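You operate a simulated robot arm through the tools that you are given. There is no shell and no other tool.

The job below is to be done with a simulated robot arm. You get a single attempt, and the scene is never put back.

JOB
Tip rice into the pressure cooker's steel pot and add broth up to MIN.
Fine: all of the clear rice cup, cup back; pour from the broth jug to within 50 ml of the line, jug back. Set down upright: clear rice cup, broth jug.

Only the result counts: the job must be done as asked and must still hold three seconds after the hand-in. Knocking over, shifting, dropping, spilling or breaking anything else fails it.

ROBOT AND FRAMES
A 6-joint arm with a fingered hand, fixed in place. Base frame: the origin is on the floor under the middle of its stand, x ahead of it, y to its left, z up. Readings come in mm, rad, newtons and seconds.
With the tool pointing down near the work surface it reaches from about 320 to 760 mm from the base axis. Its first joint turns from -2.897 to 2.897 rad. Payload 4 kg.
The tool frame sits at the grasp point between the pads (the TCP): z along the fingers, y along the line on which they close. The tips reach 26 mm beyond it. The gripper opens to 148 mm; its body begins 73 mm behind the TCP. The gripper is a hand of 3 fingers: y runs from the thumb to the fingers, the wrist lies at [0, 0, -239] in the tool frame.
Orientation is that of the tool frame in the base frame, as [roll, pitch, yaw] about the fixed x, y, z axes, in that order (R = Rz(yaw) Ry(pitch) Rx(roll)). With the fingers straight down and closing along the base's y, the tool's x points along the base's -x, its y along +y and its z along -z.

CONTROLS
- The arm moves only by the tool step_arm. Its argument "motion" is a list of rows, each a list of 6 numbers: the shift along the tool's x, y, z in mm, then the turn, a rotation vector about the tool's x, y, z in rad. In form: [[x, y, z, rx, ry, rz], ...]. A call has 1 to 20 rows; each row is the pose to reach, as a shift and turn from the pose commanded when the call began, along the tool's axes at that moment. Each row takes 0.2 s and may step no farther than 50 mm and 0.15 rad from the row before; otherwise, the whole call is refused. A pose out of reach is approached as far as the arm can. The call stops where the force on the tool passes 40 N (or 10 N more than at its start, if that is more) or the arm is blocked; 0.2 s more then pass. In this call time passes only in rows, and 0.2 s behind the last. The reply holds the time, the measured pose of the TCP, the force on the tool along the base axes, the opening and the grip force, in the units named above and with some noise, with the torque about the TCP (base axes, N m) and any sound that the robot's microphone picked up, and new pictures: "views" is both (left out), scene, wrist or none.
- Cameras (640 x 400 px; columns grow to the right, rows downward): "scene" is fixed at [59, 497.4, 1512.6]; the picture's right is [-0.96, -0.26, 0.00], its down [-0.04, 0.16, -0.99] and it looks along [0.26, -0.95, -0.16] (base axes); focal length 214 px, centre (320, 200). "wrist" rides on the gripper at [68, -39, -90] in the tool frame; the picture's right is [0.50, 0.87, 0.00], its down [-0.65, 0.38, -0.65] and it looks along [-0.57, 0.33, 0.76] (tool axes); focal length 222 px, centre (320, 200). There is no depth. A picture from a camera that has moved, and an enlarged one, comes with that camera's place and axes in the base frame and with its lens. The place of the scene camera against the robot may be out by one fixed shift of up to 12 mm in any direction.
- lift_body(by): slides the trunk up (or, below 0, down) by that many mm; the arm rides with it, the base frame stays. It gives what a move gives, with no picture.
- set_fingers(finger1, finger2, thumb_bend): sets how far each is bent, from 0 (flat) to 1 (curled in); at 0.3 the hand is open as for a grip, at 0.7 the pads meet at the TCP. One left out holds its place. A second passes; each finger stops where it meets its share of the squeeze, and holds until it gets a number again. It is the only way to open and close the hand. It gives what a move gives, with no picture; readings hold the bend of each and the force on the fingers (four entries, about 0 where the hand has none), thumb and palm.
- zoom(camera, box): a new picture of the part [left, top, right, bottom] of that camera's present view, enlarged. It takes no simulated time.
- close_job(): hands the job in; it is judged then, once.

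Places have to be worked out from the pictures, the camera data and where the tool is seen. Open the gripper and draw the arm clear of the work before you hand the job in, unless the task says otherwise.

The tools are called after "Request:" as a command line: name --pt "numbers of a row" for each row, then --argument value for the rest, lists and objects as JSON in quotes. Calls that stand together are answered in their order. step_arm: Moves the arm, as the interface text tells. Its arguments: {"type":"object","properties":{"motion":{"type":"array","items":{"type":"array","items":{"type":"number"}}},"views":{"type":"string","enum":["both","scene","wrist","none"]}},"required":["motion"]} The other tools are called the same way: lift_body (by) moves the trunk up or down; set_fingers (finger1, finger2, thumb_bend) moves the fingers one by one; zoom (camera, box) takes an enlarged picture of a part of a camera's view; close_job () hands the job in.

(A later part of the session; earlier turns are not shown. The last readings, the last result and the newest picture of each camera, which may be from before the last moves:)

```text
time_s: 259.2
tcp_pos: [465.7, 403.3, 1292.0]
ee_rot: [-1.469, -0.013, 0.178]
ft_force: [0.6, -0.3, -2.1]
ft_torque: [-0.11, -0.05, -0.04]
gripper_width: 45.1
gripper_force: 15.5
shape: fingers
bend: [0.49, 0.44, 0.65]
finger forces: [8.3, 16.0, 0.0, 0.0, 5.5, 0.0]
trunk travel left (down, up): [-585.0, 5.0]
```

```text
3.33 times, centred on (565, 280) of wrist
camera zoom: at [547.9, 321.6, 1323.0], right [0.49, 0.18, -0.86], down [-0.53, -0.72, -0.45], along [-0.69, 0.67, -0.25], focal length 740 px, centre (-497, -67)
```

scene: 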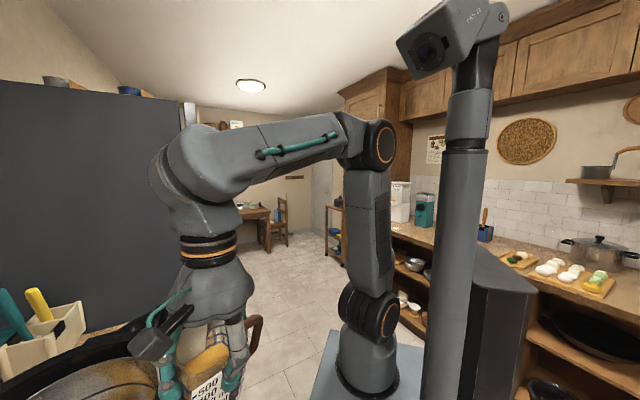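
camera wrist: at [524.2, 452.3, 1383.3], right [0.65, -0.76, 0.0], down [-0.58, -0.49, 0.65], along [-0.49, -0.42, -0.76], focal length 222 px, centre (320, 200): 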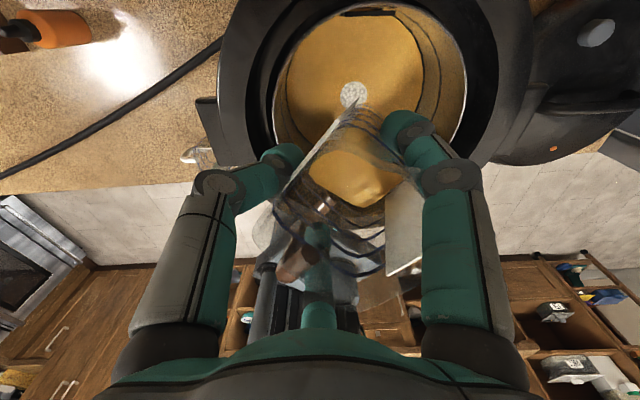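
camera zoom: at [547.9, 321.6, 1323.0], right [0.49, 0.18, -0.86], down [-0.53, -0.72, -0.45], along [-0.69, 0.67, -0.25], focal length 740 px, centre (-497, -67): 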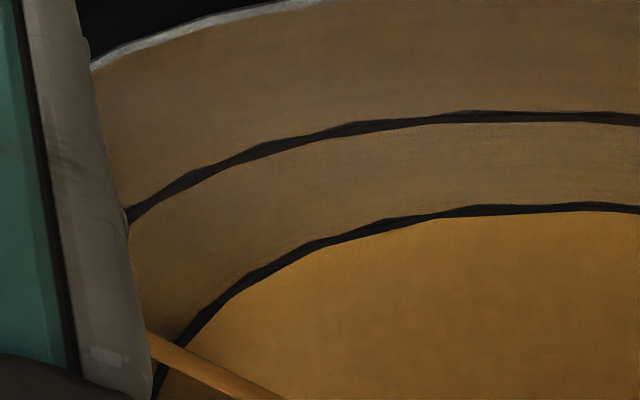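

About 36 % of the band is covered. One more short hold, then back upright.

Request:
step_arm --pt "0 0 0 0.01 0 0" --pt "0 0 0 0.01 0 0" --pt "0 0 0 -0.13 0 0" --pt "0 0 0 -0.27 0 0" --pt "0 0 0 -0.41 0 0" --pt "0 0 0 -0.55 0 0" --pt "0 0 0 -0.69 0 0" --pt "0 0 0 -0.83 0 0" --pt "0 0 0 -0.97 0 0" --pt "0 0 0 -1.11 0 0" --pt "0 0 0 -1.25 0 0" --pt "0 0 0 -1.39 0 0" --pt "0 0 0 -1.53 0 0" --pt "0 0 0 -1.67 0 0" --pt "0 0 0 -1.67 0 0" --views "wrist"

Request:
zoom --camera "wrist" --box '[405, 50, 455, 90]'

Request:
zoom --camera "wrist" --box '[415, 60, 440, 80]'

Request:
step_arm --pt "0 0 0 0 0 0" --views "none"

Request:
step_arm --pt "0 0 0 0 0 0" --views "none"

Request:
step_arm --pt "0 0 0 0 0 0" --views "none"

Request:
step_arm --pt "0 0 0 0 0 0" --views "none"

Request:
step_arm --pt "0 0 0 0 0 0" --views "none"

Request:
step_arm --pt "0 0 0 0 0 0" --views "none"

Request:
step_arm --pt "0 0 0 0 0 0" --views "none"

Request:
step_arm --pt "0 0 0 0 0 0" --views "none"

```text
time_s: 262.4
tcp_pos: [466.3, 403.8, 1293.1]
ee_rot: [-3.14, -0.009, 0.177]
ft_force: [-0.3, 0.4, -1.5]
ft_torque: [0.06, -0.01, -0.02]
gripper_width: 44.9
gripper_force: 15.2
shape: fingers
bend: [0.49, 0.44, 0.65]
finger forces: [7.8, 15.2, 0.0, 0.1, 6.6, 0.0]
trunk travel left (down, up): [-585.0, 5.0]
camera wrist: at [524.1, 452.3, 1384.4], right [0.65, -0.76, 0.0], down [-0.58, -0.49, 0.65], along [-0.49, -0.42, -0.76], focal length 222 px, centre (320, 200)
```

wrist: 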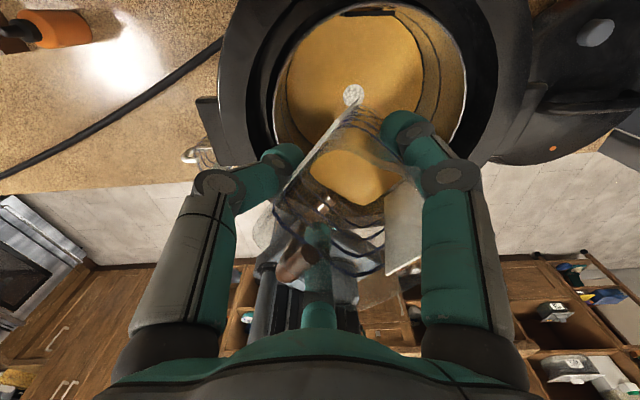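

```text
10.00 times, centred on (430, 70) of wrist
camera zoom: at [524.1, 452.3, 1384.4], right [0.65, -0.76, 0.0], down [-0.58, -0.49, 0.65], along [-0.49, -0.42, -0.76], focal length 2221 px, centre (-780, 1500)
```

zoom: 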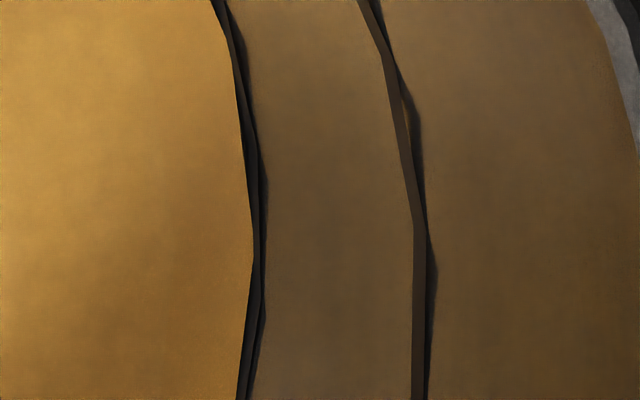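

```text
16.00 times, centred on (428, 70) of wrist
camera zoom: at [524.1, 452.3, 1384.4], right [0.65, -0.76, 0.0], down [-0.58, -0.49, 0.65], along [-0.49, -0.42, -0.76], focal length 3554 px, centre (-1400, 2280)
```

zoom: 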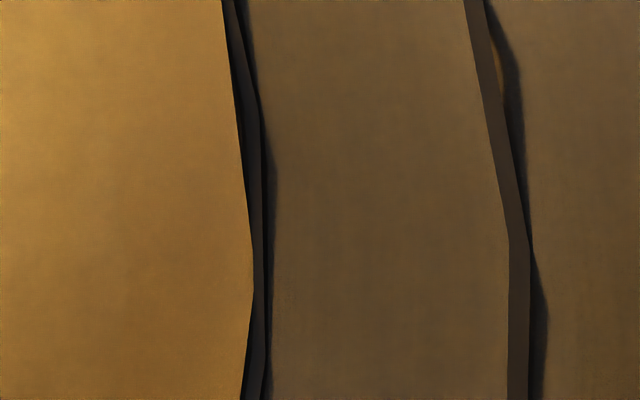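

```text
time_s: 262.8
tcp_pos: [466.0, 402.4, 1292.9]
ee_rot: [-3.14, -0.011, 0.176]
ft_force: [0.6, 0.0, -1.5]
ft_torque: [0.11, -0.03, 0.01]
gripper_width: 45.0
gripper_force: 14.7
shape: fingers
bend: [0.49, 0.44, 0.65]
finger forces: [7.8, 15.4, 0.0, 0.1, 6.7, 0.1]
trunk travel left (down, up): [-585.0, 5.0]
```

```text
time_s: 263.2
tcp_pos: [465.9, 403.8, 1290.4]
ee_rot: [-3.138, -0.01, 0.178]
ft_force: [0.6, 0.1, -1.8]
ft_torque: [0.05, -0.01, -0.02]
gripper_width: 45.0
gripper_force: 14.4
shape: fingers
bend: [0.49, 0.44, 0.65]
finger forces: [7.8, 15.4, 0.0, 0.1, 6.7, 0.0]
trunk travel left (down, up): [-585.0, 5.0]
```

```text
time_s: 263.6
tcp_pos: [465.9, 403.3, 1292.0]
ee_rot: [-3.139, -0.011, 0.179]
ft_force: [1.1, 0.1, -3.4]
ft_torque: [0.05, -0.04, 0.0]
gripper_width: 45.0
gripper_force: 14.6
shape: fingers
bend: [0.49, 0.44, 0.65]
finger forces: [7.9, 15.3, 0.0, 0.0, 6.6, 0.0]
trunk travel left (down, up): [-585.0, 5.0]
```

```text
time_s: 264.0
tcp_pos: [466.9, 404.3, 1293.5]
ee_rot: [-3.139, -0.011, 0.178]
ft_force: [-0.3, 0.2, -2.4]
ft_torque: [0.08, -0.02, -0.01]
gripper_width: 44.7
gripper_force: 15.0
shape: fingers
bend: [0.49, 0.44, 0.65]
finger forces: [7.9, 15.3, 0.1, 0.0, 6.6, 0.0]
trunk travel left (down, up): [-585.0, 5.0]
```

```text
time_s: 264.4
tcp_pos: [466.6, 403.3, 1292.6]
ee_rot: [-3.137, -0.009, 0.177]
ft_force: [-0.2, -0.5, -1.8]
ft_torque: [0.1, -0.05, 0.01]
gripper_width: 44.8
gripper_force: 15.1
shape: fingers
bend: [0.49, 0.44, 0.65]
finger forces: [7.7, 15.2, 0.0, 0.0, 6.7, 0.0]
trunk travel left (down, up): [-585.0, 5.0]
```

```text
time_s: 264.8
tcp_pos: [467.3, 403.2, 1291.9]
ee_rot: [-3.138, -0.009, 0.177]
ft_force: [-0.6, 0.7, -1.9]
ft_torque: [0.09, -0.02, 0.02]
gripper_width: 44.9
gripper_force: 14.5
shape: fingers
bend: [0.49, 0.44, 0.65]
finger forces: [7.8, 15.3, 0.0, 0.1, 6.6, 0.0]
trunk travel left (down, up): [-585.0, 5.0]
```

```text
time_s: 265.2
tcp_pos: [467.5, 403.4, 1292.4]
ee_rot: [-3.14, -0.01, 0.179]
ft_force: [-0.9, 0.1, -2.7]
ft_torque: [0.06, -0.02, 0.0]
gripper_width: 44.9
gripper_force: 14.8
shape: fingers
bend: [0.49, 0.44, 0.65]
finger forces: [7.9, 15.4, 0.0, 0.1, 6.5, 0.0]
trunk travel left (down, up): [-585.0, 5.0]
```

```text
time_s: 265.6
tcp_pos: [465.7, 403.6, 1291.4]
ee_rot: [-3.137, -0.011, 0.178]
ft_force: [0.5, 0.5, -2.6]
ft_torque: [0.07, 0.0, 0.0]
gripper_width: 44.8
gripper_force: 14.4
shape: fingers
bend: [0.49, 0.44, 0.65]
finger forces: [7.7, 15.3, 0.0, 0.0, 6.6, 0.0]
trunk travel left (down, up): [-585.0, 5.0]
```

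The waterline is now at the centre of the MIN band (≈341 ml by weight). Now I'll return the jug; first I need its tilt in the grip, so I'll zoom on it.

Request:
zoom --camera "wrist" --box '[240, 80, 440, 290]'

Request:
zoom --camera "scene" --box '[0, 280, 140, 400]'

```text
1.90 times, centred on (340, 185) of wrist
camera zoom: at [524.1, 452.3, 1384.3], right [0.65, -0.76, 0.0], down [-0.58, -0.49, 0.65], along [-0.49, -0.42, -0.76], focal length 423 px, centre (282, 229)
```

zoom: 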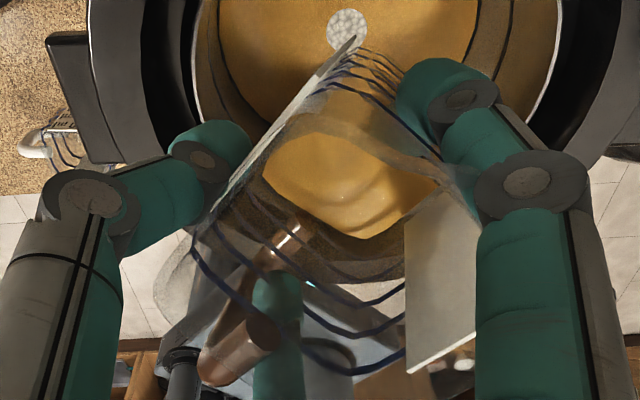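

```text
3.33 times, centred on (70, 340) of scene
camera zoom: at [59.0, 497.4, 1512.6], right [-0.96, -0.26, 0.0], down [-0.04, 0.16, -0.99], along [0.26, -0.95, -0.16], focal length 715 px, centre (1153, -267)
```

zoom: 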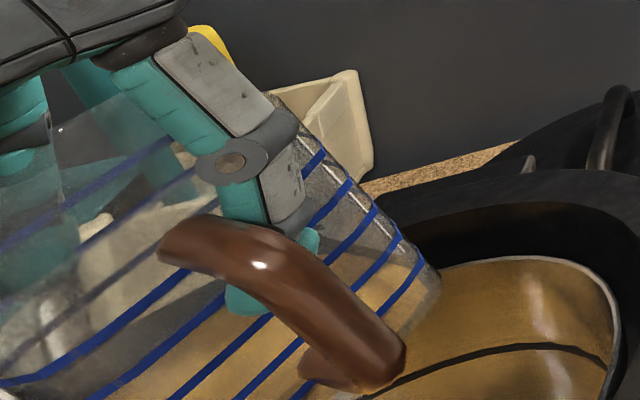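

The label edges tell me the jug leans ≈17° toward the thumb side in the grip, with its base ≈(0, 53, 101) mm in the tool frame. Tilting the tool by +0.296 rad makes the jug upright; I'll do that first over the pot.

Request:
step_arm --pt "0 0 0 0.1 0 0" --pt "0 0 0 0.2 0 0" --pt "0 0 0 0.296 0 0" --views "both"

Request:
zoom --camera "scene" --box '[0, 280, 140, 400]'

```text
time_s: 266.4
tcp_pos: [464.1, 402.3, 1291.5]
ee_rot: [-2.842, -0.011, 0.178]
ft_force: [-0.5, -0.5, -2.1]
ft_torque: [0.11, -0.01, 0.0]
gripper_width: 45.1
gripper_force: 14.7
shape: fingers
bend: [0.49, 0.44, 0.65]
finger forces: [7.8, 15.4, 0.1, 0.1, 6.5, 0.0]
trunk travel left (down, up): [-585.0, 5.0]
camera wrist: at [528.1, 424.8, 1391.2], right [0.64, -0.72, -0.25], down [-0.55, -0.66, 0.51], along [-0.53, -0.19, -0.83], focal length 222 px, centre (320, 200)
```

scene: 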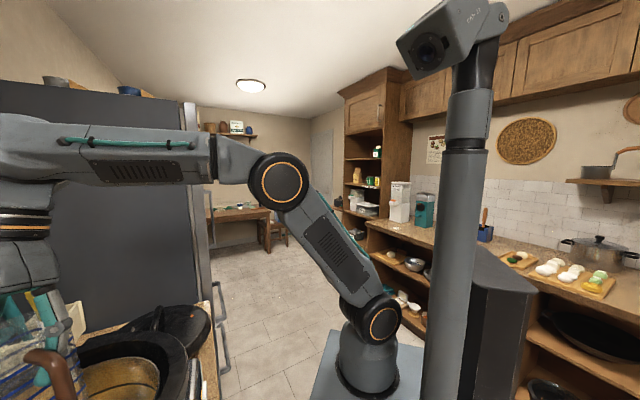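
wrist: 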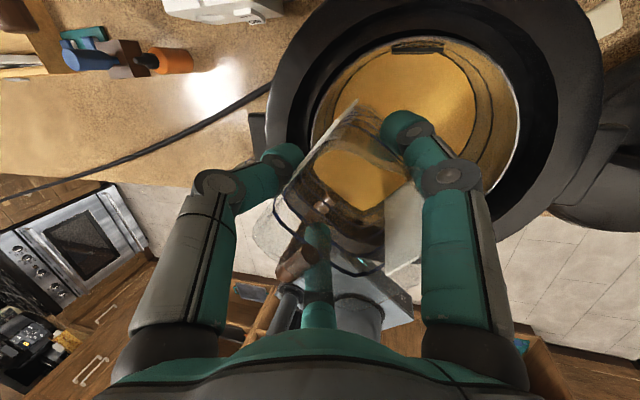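

```text
3.33 times, centred on (70, 340) of scene
camera zoom: at [59.0, 497.4, 1512.6], right [-0.96, -0.26, 0.0], down [-0.04, 0.16, -0.99], along [0.26, -0.95, -0.16], focal length 715 px, centre (1153, -267)
```

zoom: 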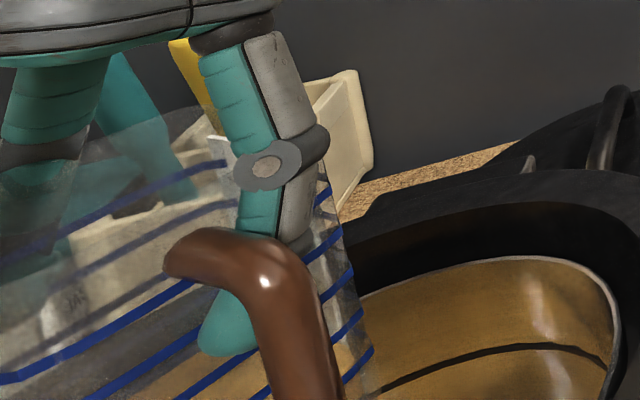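

The jug now looks close to upright. I'll carry it along a path that keeps its base above the flange until clear, then out toward its home spot.

Request:
step_arm --pt "-12.6 -25.1 8.2 0 -0.018 -0.059" --pt "-25.1 -49.9 17.9 0 -0.0385 -0.126" --pt "-37 -72.5 27.9 0 -0.059 -0.193" --pt "-48 -93.6 38.5 0 -0.0794 -0.26" --pt "-58.2 -113 50.7 0 -0.0999 -0.327" --pt "-68.7 -131.2 63.6 0 -0.1203 -0.394" --pt "-78.3 -148 77.1 0 -0.1407 -0.461" --pt "-85.8 -157.9 94.7 0 -0.1612 -0.528" --pt "-93.3 -167.1 114.3 0 -0.1787 -0.585" --views "both"

```text
time_s: 268.4
tcp_pos: [336.9, 578.2, 1234.6]
ee_rot: [-2.846, -0.017, 0.793]
ft_force: [-6.3, 7.1, 36.9]
ft_torque: [-2.03, -1.6, -0.12]
gripper_width: 42.1
gripper_force: 35.9
shape: fingers
bend: [0.48, 0.43, 0.64]
finger forces: [24.9, 36.4, 0.0, 0.0, 11.5, 0.0]
trunk travel left (down, up): [-585.0, 5.0]
camera wrist: at [374.2, 631.5, 1334.5], right [0.94, -0.22, -0.24], down [-0.07, -0.86, 0.5], along [-0.32, -0.46, -0.83], focal length 222 px, centre (320, 200)
```

scene: 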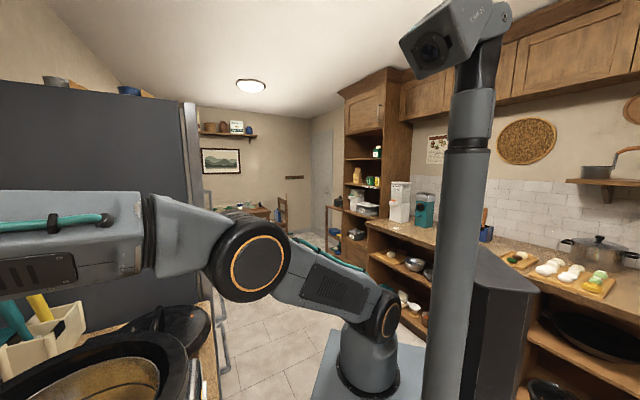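
wrist: 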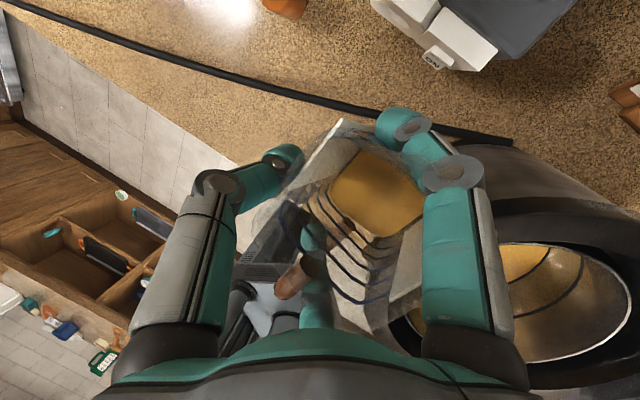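

The jug's base is touching the cooker's side handle (37 N upward). I'll move away from the cooker (+t) and slightly up immediately.

Request:
step_arm --pt "0 -12 -6 0 0 0" --pt "0 -24 -6 0 0 0" --pt "0 -34 -4 0 0 0" --views "both"

Request:
zoom --camera "wrist" --box '[230, 80, 520, 360]'

Request:
zoom --camera "scene" --box '[0, 240, 240, 400]'

```text
time_s: 269.2
tcp_pos: [318.5, 600.0, 1242.5]
ee_rot: [-2.849, -0.01, 0.79]
ft_force: [0.0, 0.9, -1.6]
ft_torque: [0.07, 0.01, 0.02]
gripper_width: 42.0
gripper_force: 24.3
shape: fingers
bend: [0.48, 0.43, 0.65]
finger forces: [15.0, 24.6, 0.1, 0.0, 8.7, 0.0]
trunk travel left (down, up): [-585.0, 5.0]
camera wrist: at [356.3, 654.9, 1340.8], right [0.94, -0.23, -0.24], down [-0.07, -0.86, 0.51], along [-0.33, -0.46, -0.82], focal length 222 px, centre (320, 200)
```

scene: 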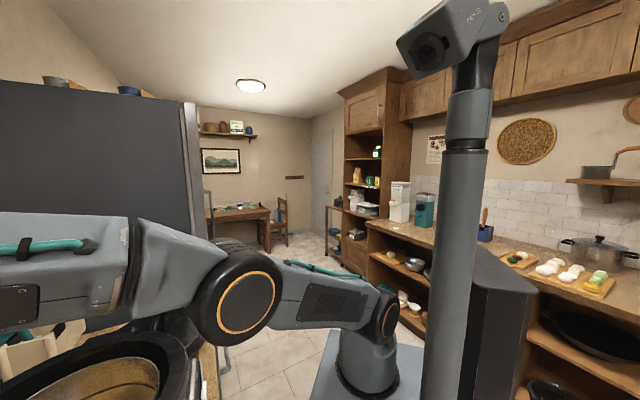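
wrist: 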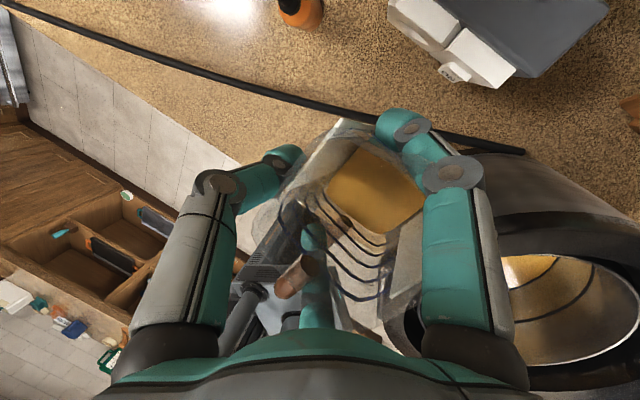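

```text
1.43 times, centred on (375, 220) of wrist
camera zoom: at [356.3, 654.9, 1340.8], right [0.94, -0.23, -0.24], down [-0.07, -0.86, 0.51], along [-0.33, -0.46, -0.82], focal length 317 px, centre (241, 171)
```

zoom: 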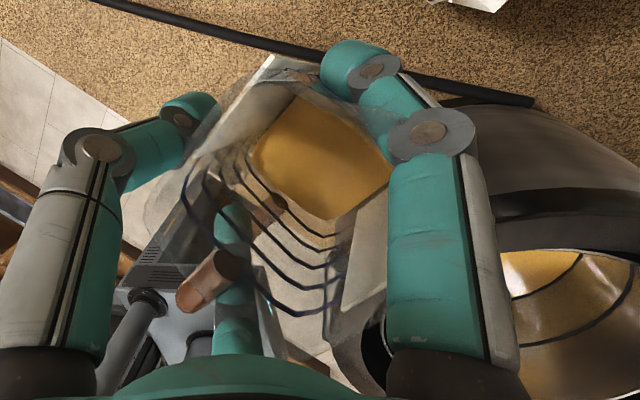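

```text
2.50 times, centred on (120, 320) of scene
camera zoom: at [59.0, 497.4, 1512.6], right [-0.96, -0.26, 0.0], down [-0.04, 0.16, -0.99], along [0.26, -0.95, -0.16], focal length 536 px, centre (820, -100)
```

zoom: 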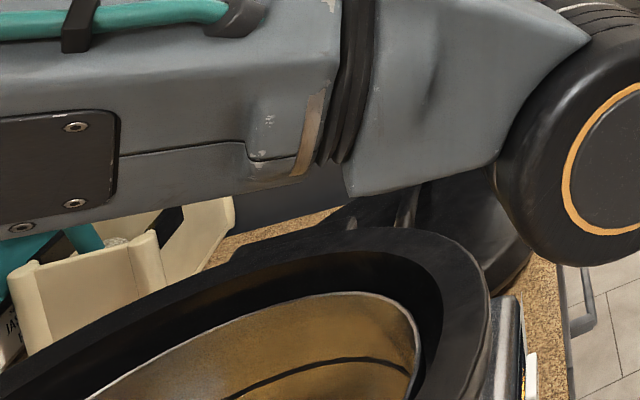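

Free again, and the cooker is in place. The jug has turned in the grip, so I'll zoom to re-estimate its orientation.

Request:
zoom --camera "wrist" --box '[240, 100, 440, 330]'

Request:
zoom --camera "wrist" --box '[290, 100, 440, 230]'

```text
1.74 times, centred on (340, 215) of wrist
camera zoom: at [356.3, 654.9, 1340.8], right [0.94, -0.23, -0.24], down [-0.07, -0.86, 0.51], along [-0.33, -0.46, -0.82], focal length 386 px, centre (285, 174)
```

zoom: 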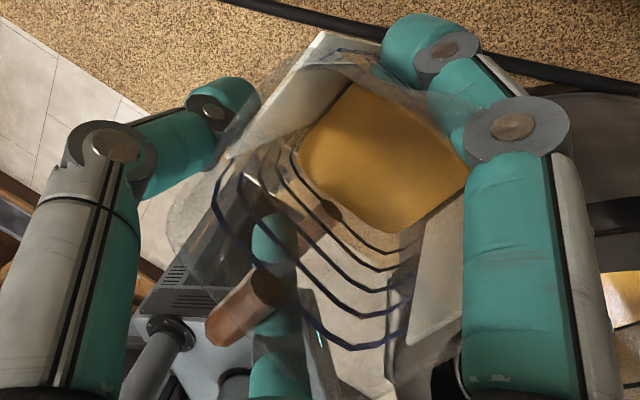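

```text
3.08 times, centred on (365, 165) of wrist
camera zoom: at [356.3, 654.9, 1340.8], right [0.94, -0.23, -0.24], down [-0.07, -0.86, 0.51], along [-0.33, -0.46, -0.82], focal length 684 px, centre (182, 308)
```

zoom: 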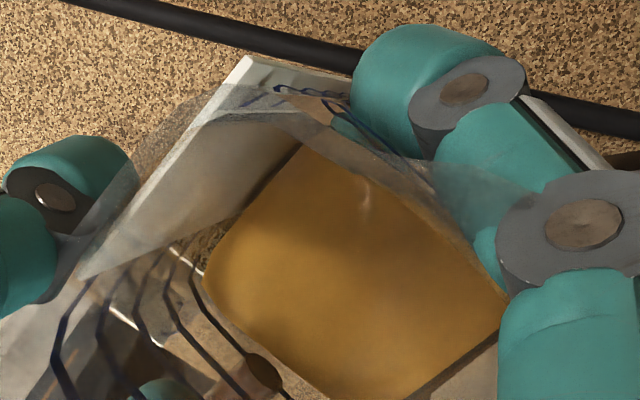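

Judging by the waterline against the marks inside, the jug leans ≈11° toward the thumb side in the world, so I'll add 0.19 rad of tool tilt to make it upright and descend over its home spot.

Request:
step_arm --pt "2.5 2.5 31.6 0.095 0 0" --pt "4.9 5 63.2 0.19 0 0" --pt "4.9 13.7 91.9 0.19 0 0" --pt "4.9 22.3 120.6 0.19 0 0" --views "both"

Request:
zoom --camera "wrist" --box '[240, 80, 460, 330]'

```text
time_s: 270.2
tcp_pos: [312.2, 611.1, 1122.2]
ee_rot: [-2.658, -0.011, 0.792]
ft_force: [-0.6, 0.0, -2.4]
ft_torque: [0.15, 0.0, 0.03]
gripper_width: 41.8
gripper_force: 23.4
shape: fingers
bend: [0.48, 0.43, 0.65]
finger forces: [14.9, 23.8, 0.0, 0.0, 8.4, 0.0]
trunk travel left (down, up): [-585.0, 5.0]
camera wrist: at [363.4, 652.2, 1221.2], right [0.9, -0.18, -0.4], down [-0.01, -0.92, 0.4], along [-0.44, -0.35, -0.83], focal length 222 px, centre (320, 200)
```

scene: 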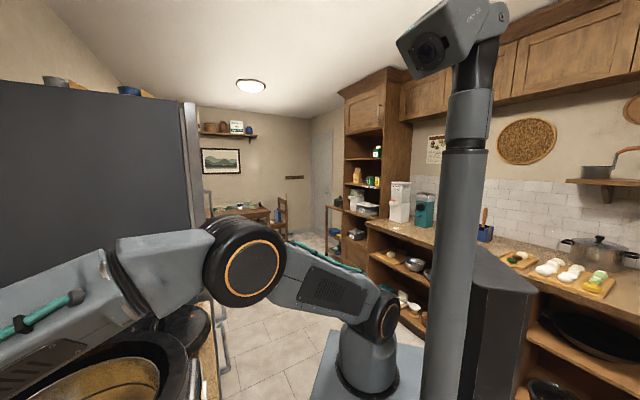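
wrist: 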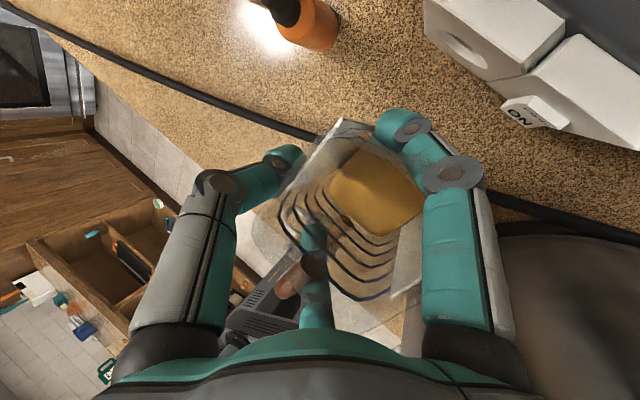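

```text
1.60 times, centred on (350, 205) of wrist
camera zoom: at [363.4, 652.2, 1221.2], right [0.9, -0.18, -0.4], down [-0.01, -0.92, 0.4], along [-0.44, -0.35, -0.83], focal length 355 px, centre (272, 192)
```

zoom: 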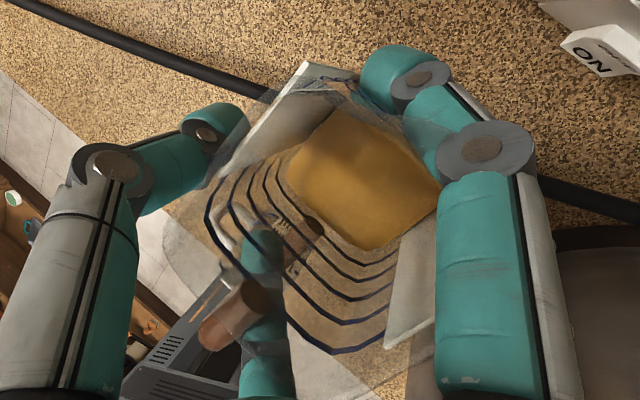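

The waterline is now parallel to the marks, so the jug is close to upright. Continue descending, then slow to contact.

Request:
step_arm --pt "0 14.1 26.5 0 0 0" --pt "0 24 45 0 0 0" --pt "0 31 58 0 0 0" --views "wrist"

```text
time_s: 271.0
tcp_pos: [312.0, 613.0, 1055.4]
ee_rot: [-2.659, -0.01, 0.792]
ft_force: [0.2, 0.3, -1.7]
ft_torque: [0.08, 0.0, 0.04]
gripper_width: 41.7
gripper_force: 23.7
shape: fingers
bend: [0.48, 0.43, 0.65]
finger forces: [14.8, 23.6, 0.0, 0.1, 8.3, 0.0]
trunk travel left (down, up): [-585.0, 5.0]
camera wrist: at [363.4, 655.1, 1154.7], right [0.9, -0.18, -0.4], down [-0.01, -0.92, 0.4], along [-0.44, -0.35, -0.83], focal length 222 px, centre (320, 200)
```

wrist: 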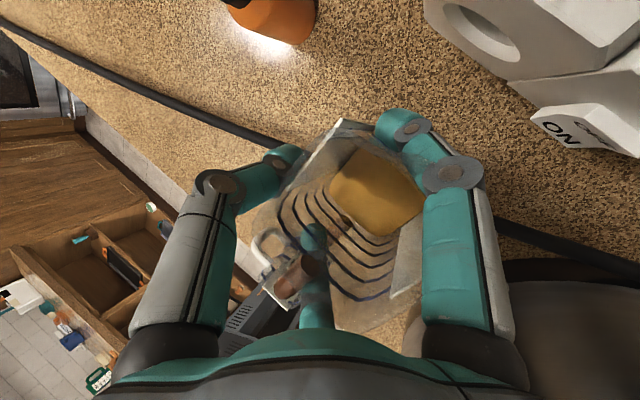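

Now lowering in small steps to touch down.

Request:
step_arm --pt "0 1.9 3.5 0 0 0" --pt "0 3.7 7.1 0 0 0" --pt "0 5.6 10.6 0 0 0" --views "none"

Request:
step_arm --pt "0 1.4 2.7 0 0 0" --pt "0 2.8 5.3 0 0 0" --views "none"

```text
time_s: 271.8
tcp_pos: [313.8, 613.1, 1044.1]
ee_rot: [-2.66, -0.01, 0.79]
ft_force: [0.4, 0.3, -1.8]
ft_torque: [0.09, 0.03, -0.01]
gripper_width: 41.6
gripper_force: 23.5
shape: fingers
bend: [0.48, 0.43, 0.65]
finger forces: [14.8, 23.6, 0.0, 0.1, 8.2, 0.1]
trunk travel left (down, up): [-585.0, 5.0]
```

```text
time_s: 272.4
tcp_pos: [314.8, 612.7, 1038.7]
ee_rot: [-2.661, -0.011, 0.791]
ft_force: [0.0, 0.0, -2.0]
ft_torque: [0.09, 0.0, -0.04]
gripper_width: 41.9
gripper_force: 23.2
shape: fingers
bend: [0.48, 0.43, 0.65]
finger forces: [14.8, 23.6, 0.0, 0.0, 8.3, 0.1]
trunk travel left (down, up): [-585.0, 5.0]
```

No contact yet at 1039. Continue in 2–3 mm steps.

Request:
step_arm --pt "0 1.2 2.2 0 0 0" --pt "0 2.3 4.4 0 0 0" --views "none"

Request:
step_arm --pt "0 1.2 2.2 0 0 0" --pt "0 2.3 4.4 0 0 0" --views "none"

Request:
step_arm --pt "0 0.9 1.8 0 0 0" --pt "0 1.9 3.5 0 0 0" --views "none"

```text
time_s: 273.0
tcp_pos: [315.0, 612.9, 1034.6]
ee_rot: [-2.66, -0.011, 0.792]
ft_force: [0.0, 0.2, -1.5]
ft_torque: [0.06, 0.01, 0.0]
gripper_width: 41.8
gripper_force: 23.4
shape: fingers
bend: [0.48, 0.43, 0.65]
finger forces: [14.7, 23.5, 0.1, 0.1, 8.3, 0.0]
trunk travel left (down, up): [-585.0, 5.0]
```

```text
time_s: 273.6
tcp_pos: [314.7, 613.0, 1029.6]
ee_rot: [-2.658, -0.011, 0.791]
ft_force: [-0.8, -1.1, 0.4]
ft_torque: [0.06, -0.04, -0.01]
gripper_width: 41.4
gripper_force: 23.3
shape: fingers
bend: [0.48, 0.43, 0.65]
finger forces: [15.0, 23.8, 0.0, 0.0, 8.2, 0.1]
trunk travel left (down, up): [-585.0, 5.0]
```

```text
time_s: 274.2
tcp_pos: [315.1, 612.4, 1029.3]
ee_rot: [-2.658, -0.012, 0.788]
ft_force: [1.1, -7.0, 19.8]
ft_torque: [-0.16, -0.38, -0.11]
gripper_width: 41.0
gripper_force: 25.8
shape: fingers
bend: [0.49, 0.43, 0.65]
finger forces: [16.2, 27.6, 0.1, 0.0, 7.5, 0.1]
trunk travel left (down, up): [-585.0, 5.0]
```

Touchdown at z≈1029 on one base corner (toward +n,+t), so it still leans a few degrees. I'll lift 5 mm, correct both tilts by 0.08 rad, and touch down again.

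Request:
step_arm --pt "0 -2.3 -4.4 0 0 0" --pt "-8.9 5.7 -9.1 0.08 0.071 -0.037" --views "none"

Request:
step_arm --pt "0 1.4 2.5 0 0 0" --views "none"

```text
time_s: 274.8
tcp_pos: [314.4, 599.7, 1029.9]
ee_rot: [-2.579, -0.089, 0.788]
ft_force: [-0.5, -0.3, -2.0]
ft_torque: [0.07, 0.01, -0.02]
gripper_width: 41.4
gripper_force: 23.2
shape: fingers
bend: [0.49, 0.43, 0.65]
finger forces: [15.0, 23.8, 0.0, 0.0, 8.2, 0.0]
trunk travel left (down, up): [-585.0, 5.0]
```

```text
time_s: 275.2
tcp_pos: [314.7, 601.6, 1027.2]
ee_rot: [-2.58, -0.093, 0.788]
ft_force: [0.1, 0.4, -1.8]
ft_torque: [0.09, 0.01, 0.0]
gripper_width: 41.3
gripper_force: 23.9
shape: fingers
bend: [0.49, 0.43, 0.65]
finger forces: [15.2, 23.7, 0.1, 0.1, 8.2, 0.0]
trunk travel left (down, up): [-585.0, 5.0]
```

Lowering again to contact.

Request:
step_arm --pt "-0.19 1.06 1.69 0 0 0" --pt "-0.37 2.1 3.4 0 0 0" --views "none"

Request:
step_arm --pt "-0.19 1.06 1.69 0 0 0" --pt "-0.28 1.6 2.5 0 0 0" --views "none"

Request:
step_arm --pt "-0.19 1.06 1.69 0 0 0" --views "none"

```text
time_s: 275.8
tcp_pos: [314.7, 600.3, 1026.3]
ee_rot: [-2.578, -0.093, 0.787]
ft_force: [-1.0, -2.9, 9.1]
ft_torque: [-0.09, -0.34, -0.12]
gripper_width: 41.3
gripper_force: 25.0
shape: fingers
bend: [0.49, 0.43, 0.65]
finger forces: [16.7, 25.4, 0.0, 0.1, 8.6, 0.0]
trunk travel left (down, up): [-585.0, 5.0]
```

```text
time_s: 276.4
tcp_pos: [312.9, 600.4, 1023.7]
ee_rot: [-2.576, -0.097, 0.788]
ft_force: [-4.3, -4.6, 28.6]
ft_torque: [-0.43, -0.98, -0.4]
gripper_width: 41.0
gripper_force: 27.7
shape: fingers
bend: [0.49, 0.43, 0.65]
finger forces: [19.0, 28.3, 0.1, 0.0, 8.5, 0.0]
trunk travel left (down, up): [-585.0, 5.0]
```

```text
time_s: 276.9
tcp_pos: [314.0, 601.5, 1023.3]
ee_rot: [-2.575, -0.098, 0.788]
ft_force: [-3.4, -4.4, 21.0]
ft_torque: [-0.4, -0.84, -0.21]
gripper_width: 41.0
gripper_force: 29.3
shape: fingers
bend: [0.49, 0.43, 0.65]
finger forces: [20.2, 29.7, 0.0, 0.0, 8.5, 0.0]
trunk travel left (down, up): [-585.0, 5.0]
stopped in row 1: the force on the tool passed its limit at 41 N (the readings are from after the stop); the commanded pose is now the measured one
```

Now the +n,−t corner touches first (slightly over-corrected one way). I'll lift 4 mm, undo half of the first correction and add more of the second, then retry gently.

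Request:
step_arm --pt "0.4 -2.1 -3.4 0 0 0" --pt "0.6 -3.2 -5 0 0 0" --views "none"

Request:
step_arm --pt "-8 -3 0 -0.04 0.07 -0.044" --views "wrist"

Request:
zoom --camera "wrist" --box '[240, 80, 460, 330]'

```text
time_s: 277.5
tcp_pos: [316.0, 601.8, 1025.1]
ee_rot: [-2.58, -0.091, 0.789]
ft_force: [-0.6, 0.7, -0.3]
ft_torque: [0.06, -0.09, 0.02]
gripper_width: 41.3
gripper_force: 25.6
shape: fingers
bend: [0.48, 0.43, 0.65]
finger forces: [18.2, 25.2, 0.1, 0.0, 7.8, 0.1]
trunk travel left (down, up): [-585.0, 5.0]
```

```text
time_s: 277.9
tcp_pos: [305.1, 597.4, 1025.3]
ee_rot: [-2.618, -0.176, 0.787]
ft_force: [0.6, 0.3, -2.8]
ft_torque: [0.06, 0.02, 0.03]
gripper_width: 41.2
gripper_force: 25.1
shape: fingers
bend: [0.49, 0.43, 0.65]
finger forces: [16.5, 25.1, 0.0, 0.0, 7.6, 0.1]
trunk travel left (down, up): [-585.0, 5.0]
camera wrist: at [349.3, 624.1, 1134.5], right [0.93, -0.13, -0.34], down [-0.04, -0.97, 0.26], along [-0.36, -0.23, -0.9], focal length 222 px, centre (320, 200)
```

wrist: 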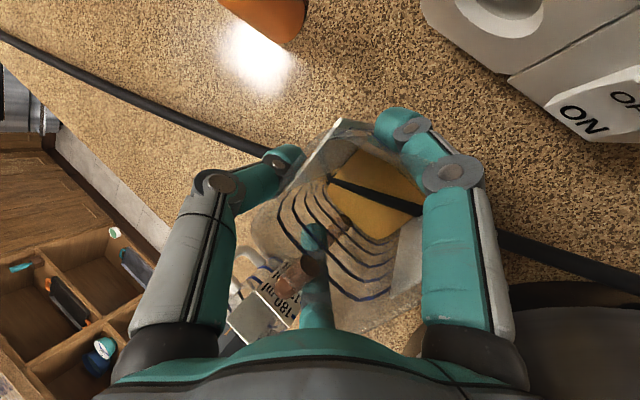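

```text
1.60 times, centred on (350, 205) of wrist
camera zoom: at [349.3, 624.1, 1134.5], right [0.93, -0.13, -0.34], down [-0.04, -0.97, 0.26], along [-0.36, -0.23, -0.9], focal length 355 px, centre (272, 192)
```

zoom: 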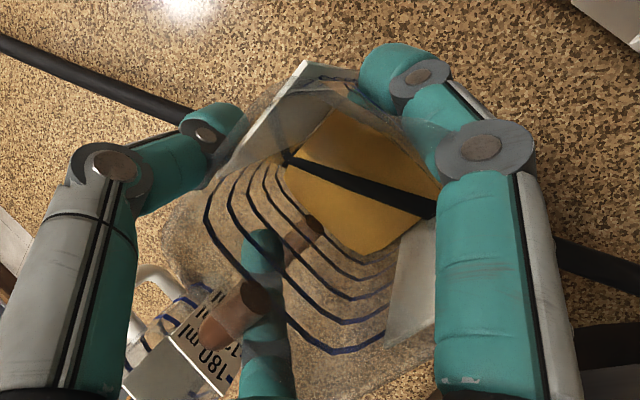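

The jug looks close to upright now. Lowering gently again.

Request:
step_arm --pt "-0.26 0.74 1.28 0 0 0" --pt "-0.5 1.5 2.6 0 0 0" --views "none"

Request:
step_arm --pt "-0.26 0.74 1.28 0 0 0" --views "none"

Request:
step_arm --pt "-0.26 0.74 1.28 0 0 0" --views "none"

```text
time_s: 278.5
tcp_pos: [307.2, 596.4, 1024.8]
ee_rot: [-2.616, -0.178, 0.788]
ft_force: [1.6, -1.1, 7.5]
ft_torque: [-0.18, 0.14, 0.1]
gripper_width: 41.3
gripper_force: 24.1
shape: fingers
bend: [0.49, 0.43, 0.65]
finger forces: [16.3, 24.4, 0.0, 0.0, 7.3, 0.0]
trunk travel left (down, up): [-585.0, 5.0]
```

```text
time_s: 278.9
tcp_pos: [308.0, 597.6, 1025.1]
ee_rot: [-2.615, -0.18, 0.786]
ft_force: [5.8, -2.8, 17.6]
ft_torque: [-0.51, 0.17, 0.16]
gripper_width: 41.2
gripper_force: 24.6
shape: fingers
bend: [0.48, 0.43, 0.66]
finger forces: [18.1, 24.1, 0.0, 0.0, 7.0, 0.0]
trunk travel left (down, up): [-585.0, 5.0]
```

```text
time_s: 279.3
tcp_pos: [308.7, 598.1, 1023.5]
ee_rot: [-2.616, -0.18, 0.788]
ft_force: [9.1, -4.9, 26.8]
ft_torque: [-0.74, 0.06, 0.27]
gripper_width: 41.0
gripper_force: 24.8
shape: fingers
bend: [0.48, 0.43, 0.66]
finger forces: [20.2, 22.6, 0.0, 0.1, 6.7, 0.0]
trunk travel left (down, up): [-585.0, 5.0]
```

Now the −n side touches first: slightly over-corrected. I'll lift 3 mm, take back half of that, and touch down lightly.

Request:
step_arm --pt "0.5 -1.5 -2.6 0 0 0" --pt "4.5 -2.6 -4.3 0 -0.035 0.018" --views "none"

Request:
step_arm --pt "-0.2 0.74 1.28 0 0 0" --views "none"

Request:
step_arm --pt "-0.2 0.74 1.28 0 0 0" --views "none"

```text
time_s: 279.9
tcp_pos: [309.0, 601.1, 1025.1]
ee_rot: [-2.62, -0.133, 0.791]
ft_force: [0.4, 0.0, -2.5]
ft_torque: [0.02, 0.0, 0.02]
gripper_width: 41.2
gripper_force: 23.1
shape: fingers
bend: [0.48, 0.44, 0.65]
finger forces: [15.7, 23.2, 0.1, 0.0, 7.9, 0.0]
trunk travel left (down, up): [-585.0, 5.0]
```

```text
time_s: 280.3
tcp_pos: [310.3, 601.5, 1023.6]
ee_rot: [-2.617, -0.136, 0.79]
ft_force: [0.7, -0.2, -2.6]
ft_torque: [0.04, 0.03, 0.03]
gripper_width: 41.1
gripper_force: 23.1
shape: fingers
bend: [0.48, 0.44, 0.65]
finger forces: [15.6, 23.2, 0.1, 0.0, 7.9, 0.0]
trunk travel left (down, up): [-585.0, 5.0]
```

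```text
time_s: 280.7
tcp_pos: [309.6, 601.0, 1024.4]
ee_rot: [-2.618, -0.137, 0.792]
ft_force: [-0.1, 0.4, -2.4]
ft_torque: [0.04, 0.05, 0.02]
gripper_width: 41.5
gripper_force: 23.2
shape: fingers
bend: [0.48, 0.44, 0.65]
finger forces: [15.6, 23.3, 0.1, 0.1, 7.8, 0.0]
trunk travel left (down, up): [-585.0, 5.0]
```

Nearly there; a couple more 1.5 mm steps.

Request:
step_arm --pt "-0.2 0.74 1.28 0 0 0" --views "none"

Request:
step_arm --pt "-0.13 0.5 0.85 0 0 0" --views "none"

```text
time_s: 281.1
tcp_pos: [310.0, 601.7, 1022.9]
ee_rot: [-2.619, -0.137, 0.791]
ft_force: [-0.4, -1.2, 2.2]
ft_torque: [0.05, -0.07, -0.02]
gripper_width: 40.8
gripper_force: 23.5
shape: fingers
bend: [0.48, 0.44, 0.65]
finger forces: [15.8, 23.6, 0.0, 0.0, 7.6, 0.0]
trunk travel left (down, up): [-585.0, 5.0]
```

```text
time_s: 281.5
tcp_pos: [309.4, 600.5, 1022.4]
ee_rot: [-2.618, -0.137, 0.789]
ft_force: [0.7, -2.2, 6.4]
ft_torque: [0.01, -0.04, -0.02]
gripper_width: 41.1
gripper_force: 24.1
shape: fingers
bend: [0.48, 0.44, 0.66]
finger forces: [16.3, 23.5, 0.0, 0.0, 7.3, 0.0]
trunk travel left (down, up): [-585.0, 5.0]
```

Light contact (≈8 N net). I'll release gently in stages.

Request:
set_fingers --finger1 0.44 --finger2 0.39 --thumb_bend 0.6

Request:
step_arm --pt "0 0 0 0 0 0" --views "wrist"

Request:
zoom --camera "wrist" --box '[240, 80, 460, 330]'

```text
time_s: 282.5
tcp_pos: [309.7, 601.3, 1021.7]
ee_rot: [-2.617, -0.138, 0.79]
ft_force: [-1.2, 0.0, 6.5]
ft_torque: [-0.21, -0.22, -0.02]
gripper_width: 57.3
gripper_force: 3.4
shape: fingers
bend: [0.44, 0.39, 0.6]
finger forces: [3.4, 3.3, 0.0, 0.0, 0.0, 0.0]
trunk travel left (down, up): [-585.0, 5.0]
```

```text
time_s: 282.9
tcp_pos: [309.6, 601.4, 1021.8]
ee_rot: [-2.619, -0.136, 0.79]
ft_force: [-1.2, 0.3, 4.8]
ft_torque: [-0.18, -0.22, -0.02]
gripper_width: 57.0
gripper_force: 3.5
shape: fingers
bend: [0.44, 0.39, 0.6]
finger forces: [3.5, 3.2, 0.0, 0.0, 0.0, 0.0]
trunk travel left (down, up): [-585.0, 5.0]
camera wrist: at [354.7, 630.5, 1128.8], right [0.92, -0.13, -0.36], down [-0.03, -0.96, 0.28], along [-0.38, -0.25, -0.89], focal length 222 px, centre (320, 200)
```

wrist: 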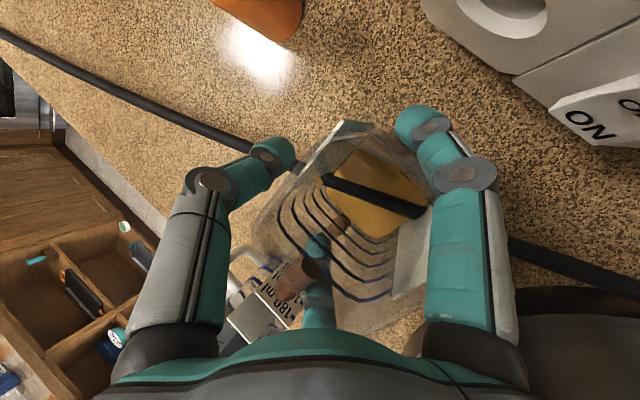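

```text
1.60 times, centred on (350, 205) of wrist
camera zoom: at [354.7, 630.5, 1128.8], right [0.92, -0.13, -0.36], down [-0.03, -0.96, 0.28], along [-0.38, -0.25, -0.89], focal length 355 px, centre (272, 192)
```

zoom: 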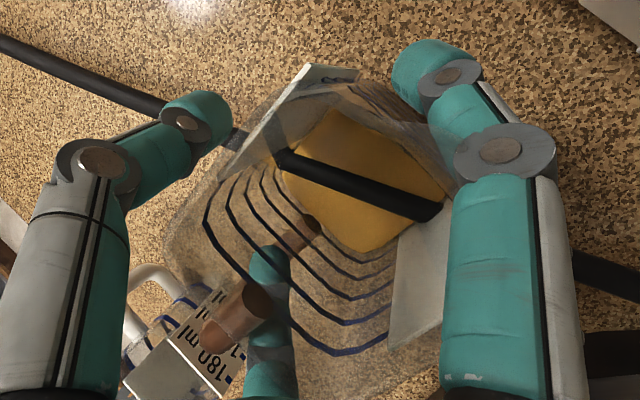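

The thumb is free but the two fingers still press slightly; I'll rise 3 mm and open further in small stages.

Request:
step_arm --pt "0.4 -1.4 -2.6 0 0 0" --views "none"

Request:
set_fingers --finger1 0.4 --finger2 0.36 --thumb_bend 0.55

Request:
zoom --camera "wrist" --box '[240, 80, 460, 330]'

```text
time_s: 283.3
tcp_pos: [309.0, 601.9, 1023.4]
ee_rot: [-2.617, -0.137, 0.79]
ft_force: [0.3, 0.4, -1.2]
ft_torque: [0.04, 0.01, 0.01]
gripper_width: 57.5
gripper_force: 2.3
shape: fingers
bend: [0.44, 0.39, 0.6]
finger forces: [1.9, 1.7, 0.0, 0.1, 0.1, 0.0]
trunk travel left (down, up): [-585.0, 5.0]
```

```text
time_s: 284.3
tcp_pos: [308.4, 601.3, 1024.0]
ee_rot: [-2.616, -0.136, 0.791]
ft_force: [0.0, 0.2, 0.0]
ft_torque: [0.02, 0.01, -0.03]
gripper_width: 70.8
gripper_force: 0.0
shape: fingers
bend: [0.4, 0.36, 0.55]
finger forces: [0.0, 0.4, 0.0, 0.0, 0.1, 0.0]
trunk travel left (down, up): [-585.0, 5.0]
```

```text
1.60 times, centred on (350, 205) of wrist
camera zoom: at [354.6, 630.7, 1130.9], right [0.92, -0.13, -0.36], down [-0.03, -0.96, 0.28], along [-0.38, -0.25, -0.89], focal length 355 px, centre (272, 192)
```

zoom: 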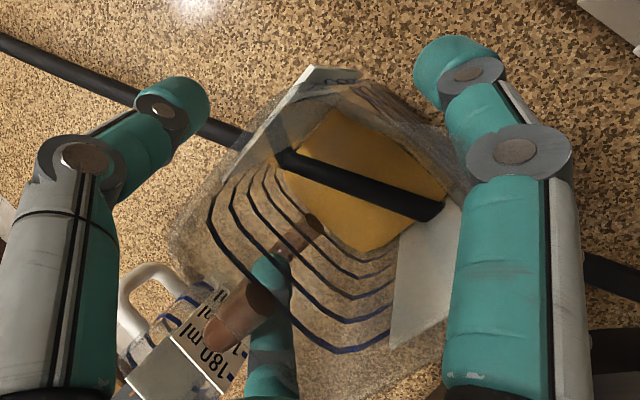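

Forces are at zero and the jug is standing. Opening the rest of the way.

Request:
set_fingers --finger1 0.33 --finger2 0.33 --thumb_bend 0.42

Request:
step_arm --pt "0.7 -2.4 -4.3 0 0 0" --pt "1.7 -4.9 -8.5 0 0 0" --views "wrist"

Request:
zoom --camera "wrist" --box '[220, 80, 460, 330]'

```text
time_s: 285.3
tcp_pos: [309.5, 601.3, 1024.7]
ee_rot: [-2.619, -0.136, 0.79]
ft_force: [0.1, -0.6, 0.0]
ft_torque: [0.0, 0.02, 0.01]
gripper_width: 103.2
gripper_force: 0.1
shape: fingers
bend: [0.33, 0.33, 0.42]
finger forces: [0.0, 0.0, 0.0, 0.1, 0.0, 0.1]
trunk travel left (down, up): [-585.0, 5.0]
```

```text
time_s: 285.9
tcp_pos: [310.6, 599.8, 1033.9]
ee_rot: [-2.617, -0.136, 0.79]
ft_force: [0.6, 0.1, 0.8]
ft_torque: [0.0, 0.0, 0.01]
gripper_width: 103.1
gripper_force: 0.2
shape: fingers
bend: [0.33, 0.33, 0.42]
finger forces: [0.1, 0.0, 0.0, 0.1, 0.0, 0.0]
trunk travel left (down, up): [-585.0, 5.0]
camera wrist: at [355.9, 630.3, 1141.1], right [0.92, -0.13, -0.36], down [-0.03, -0.96, 0.28], along [-0.38, -0.25, -0.89], focal length 222 px, centre (320, 200)
```

wrist: 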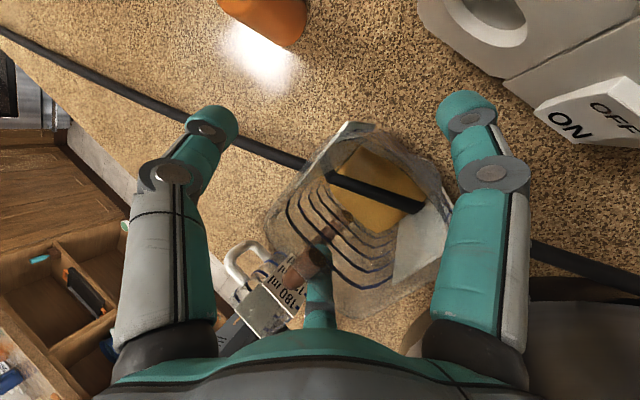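

```text
1.60 times, centred on (340, 205) of wrist
camera zoom: at [355.9, 630.3, 1141.1], right [0.92, -0.13, -0.36], down [-0.03, -0.96, 0.28], along [-0.38, -0.25, -0.89], focal length 355 px, centre (288, 192)
```

zoom: 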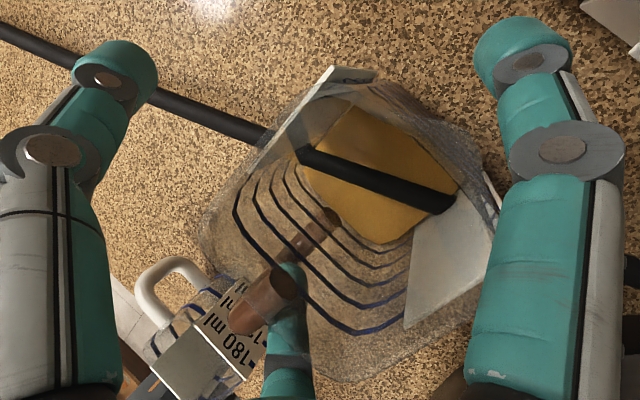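

The jug remains standing. Raising straight up slowly and watching forces.

Request:
step_arm --pt "1.4 -4.9 -8.5 0 0 0" --pt "2.7 -9.8 -17 0 0 0" --pt "4.1 -14.8 -25.6 0 0 0" --pt "5.4 -19.7 -34 0 0 0" --views "wrist"

```text
time_s: 286.9
tcp_pos: [309.4, 601.4, 1074.4]
ee_rot: [-2.617, -0.135, 0.791]
ft_force: [-0.1, -0.6, -0.2]
ft_torque: [-0.01, -0.02, -0.04]
gripper_width: 102.9
gripper_force: 0.0
shape: fingers
bend: [0.33, 0.33, 0.42]
finger forces: [0.1, 0.1, 0.0, 0.0, 0.0, 0.0]
trunk travel left (down, up): [-585.0, 5.0]
camera wrist: at [354.7, 631.5, 1180.9], right [0.92, -0.13, -0.36], down [-0.03, -0.96, 0.28], along [-0.38, -0.25, -0.89], focal length 222 px, centre (320, 200)
```

wrist: 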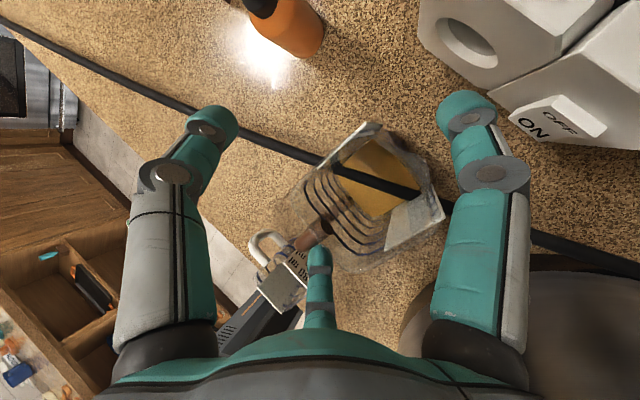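

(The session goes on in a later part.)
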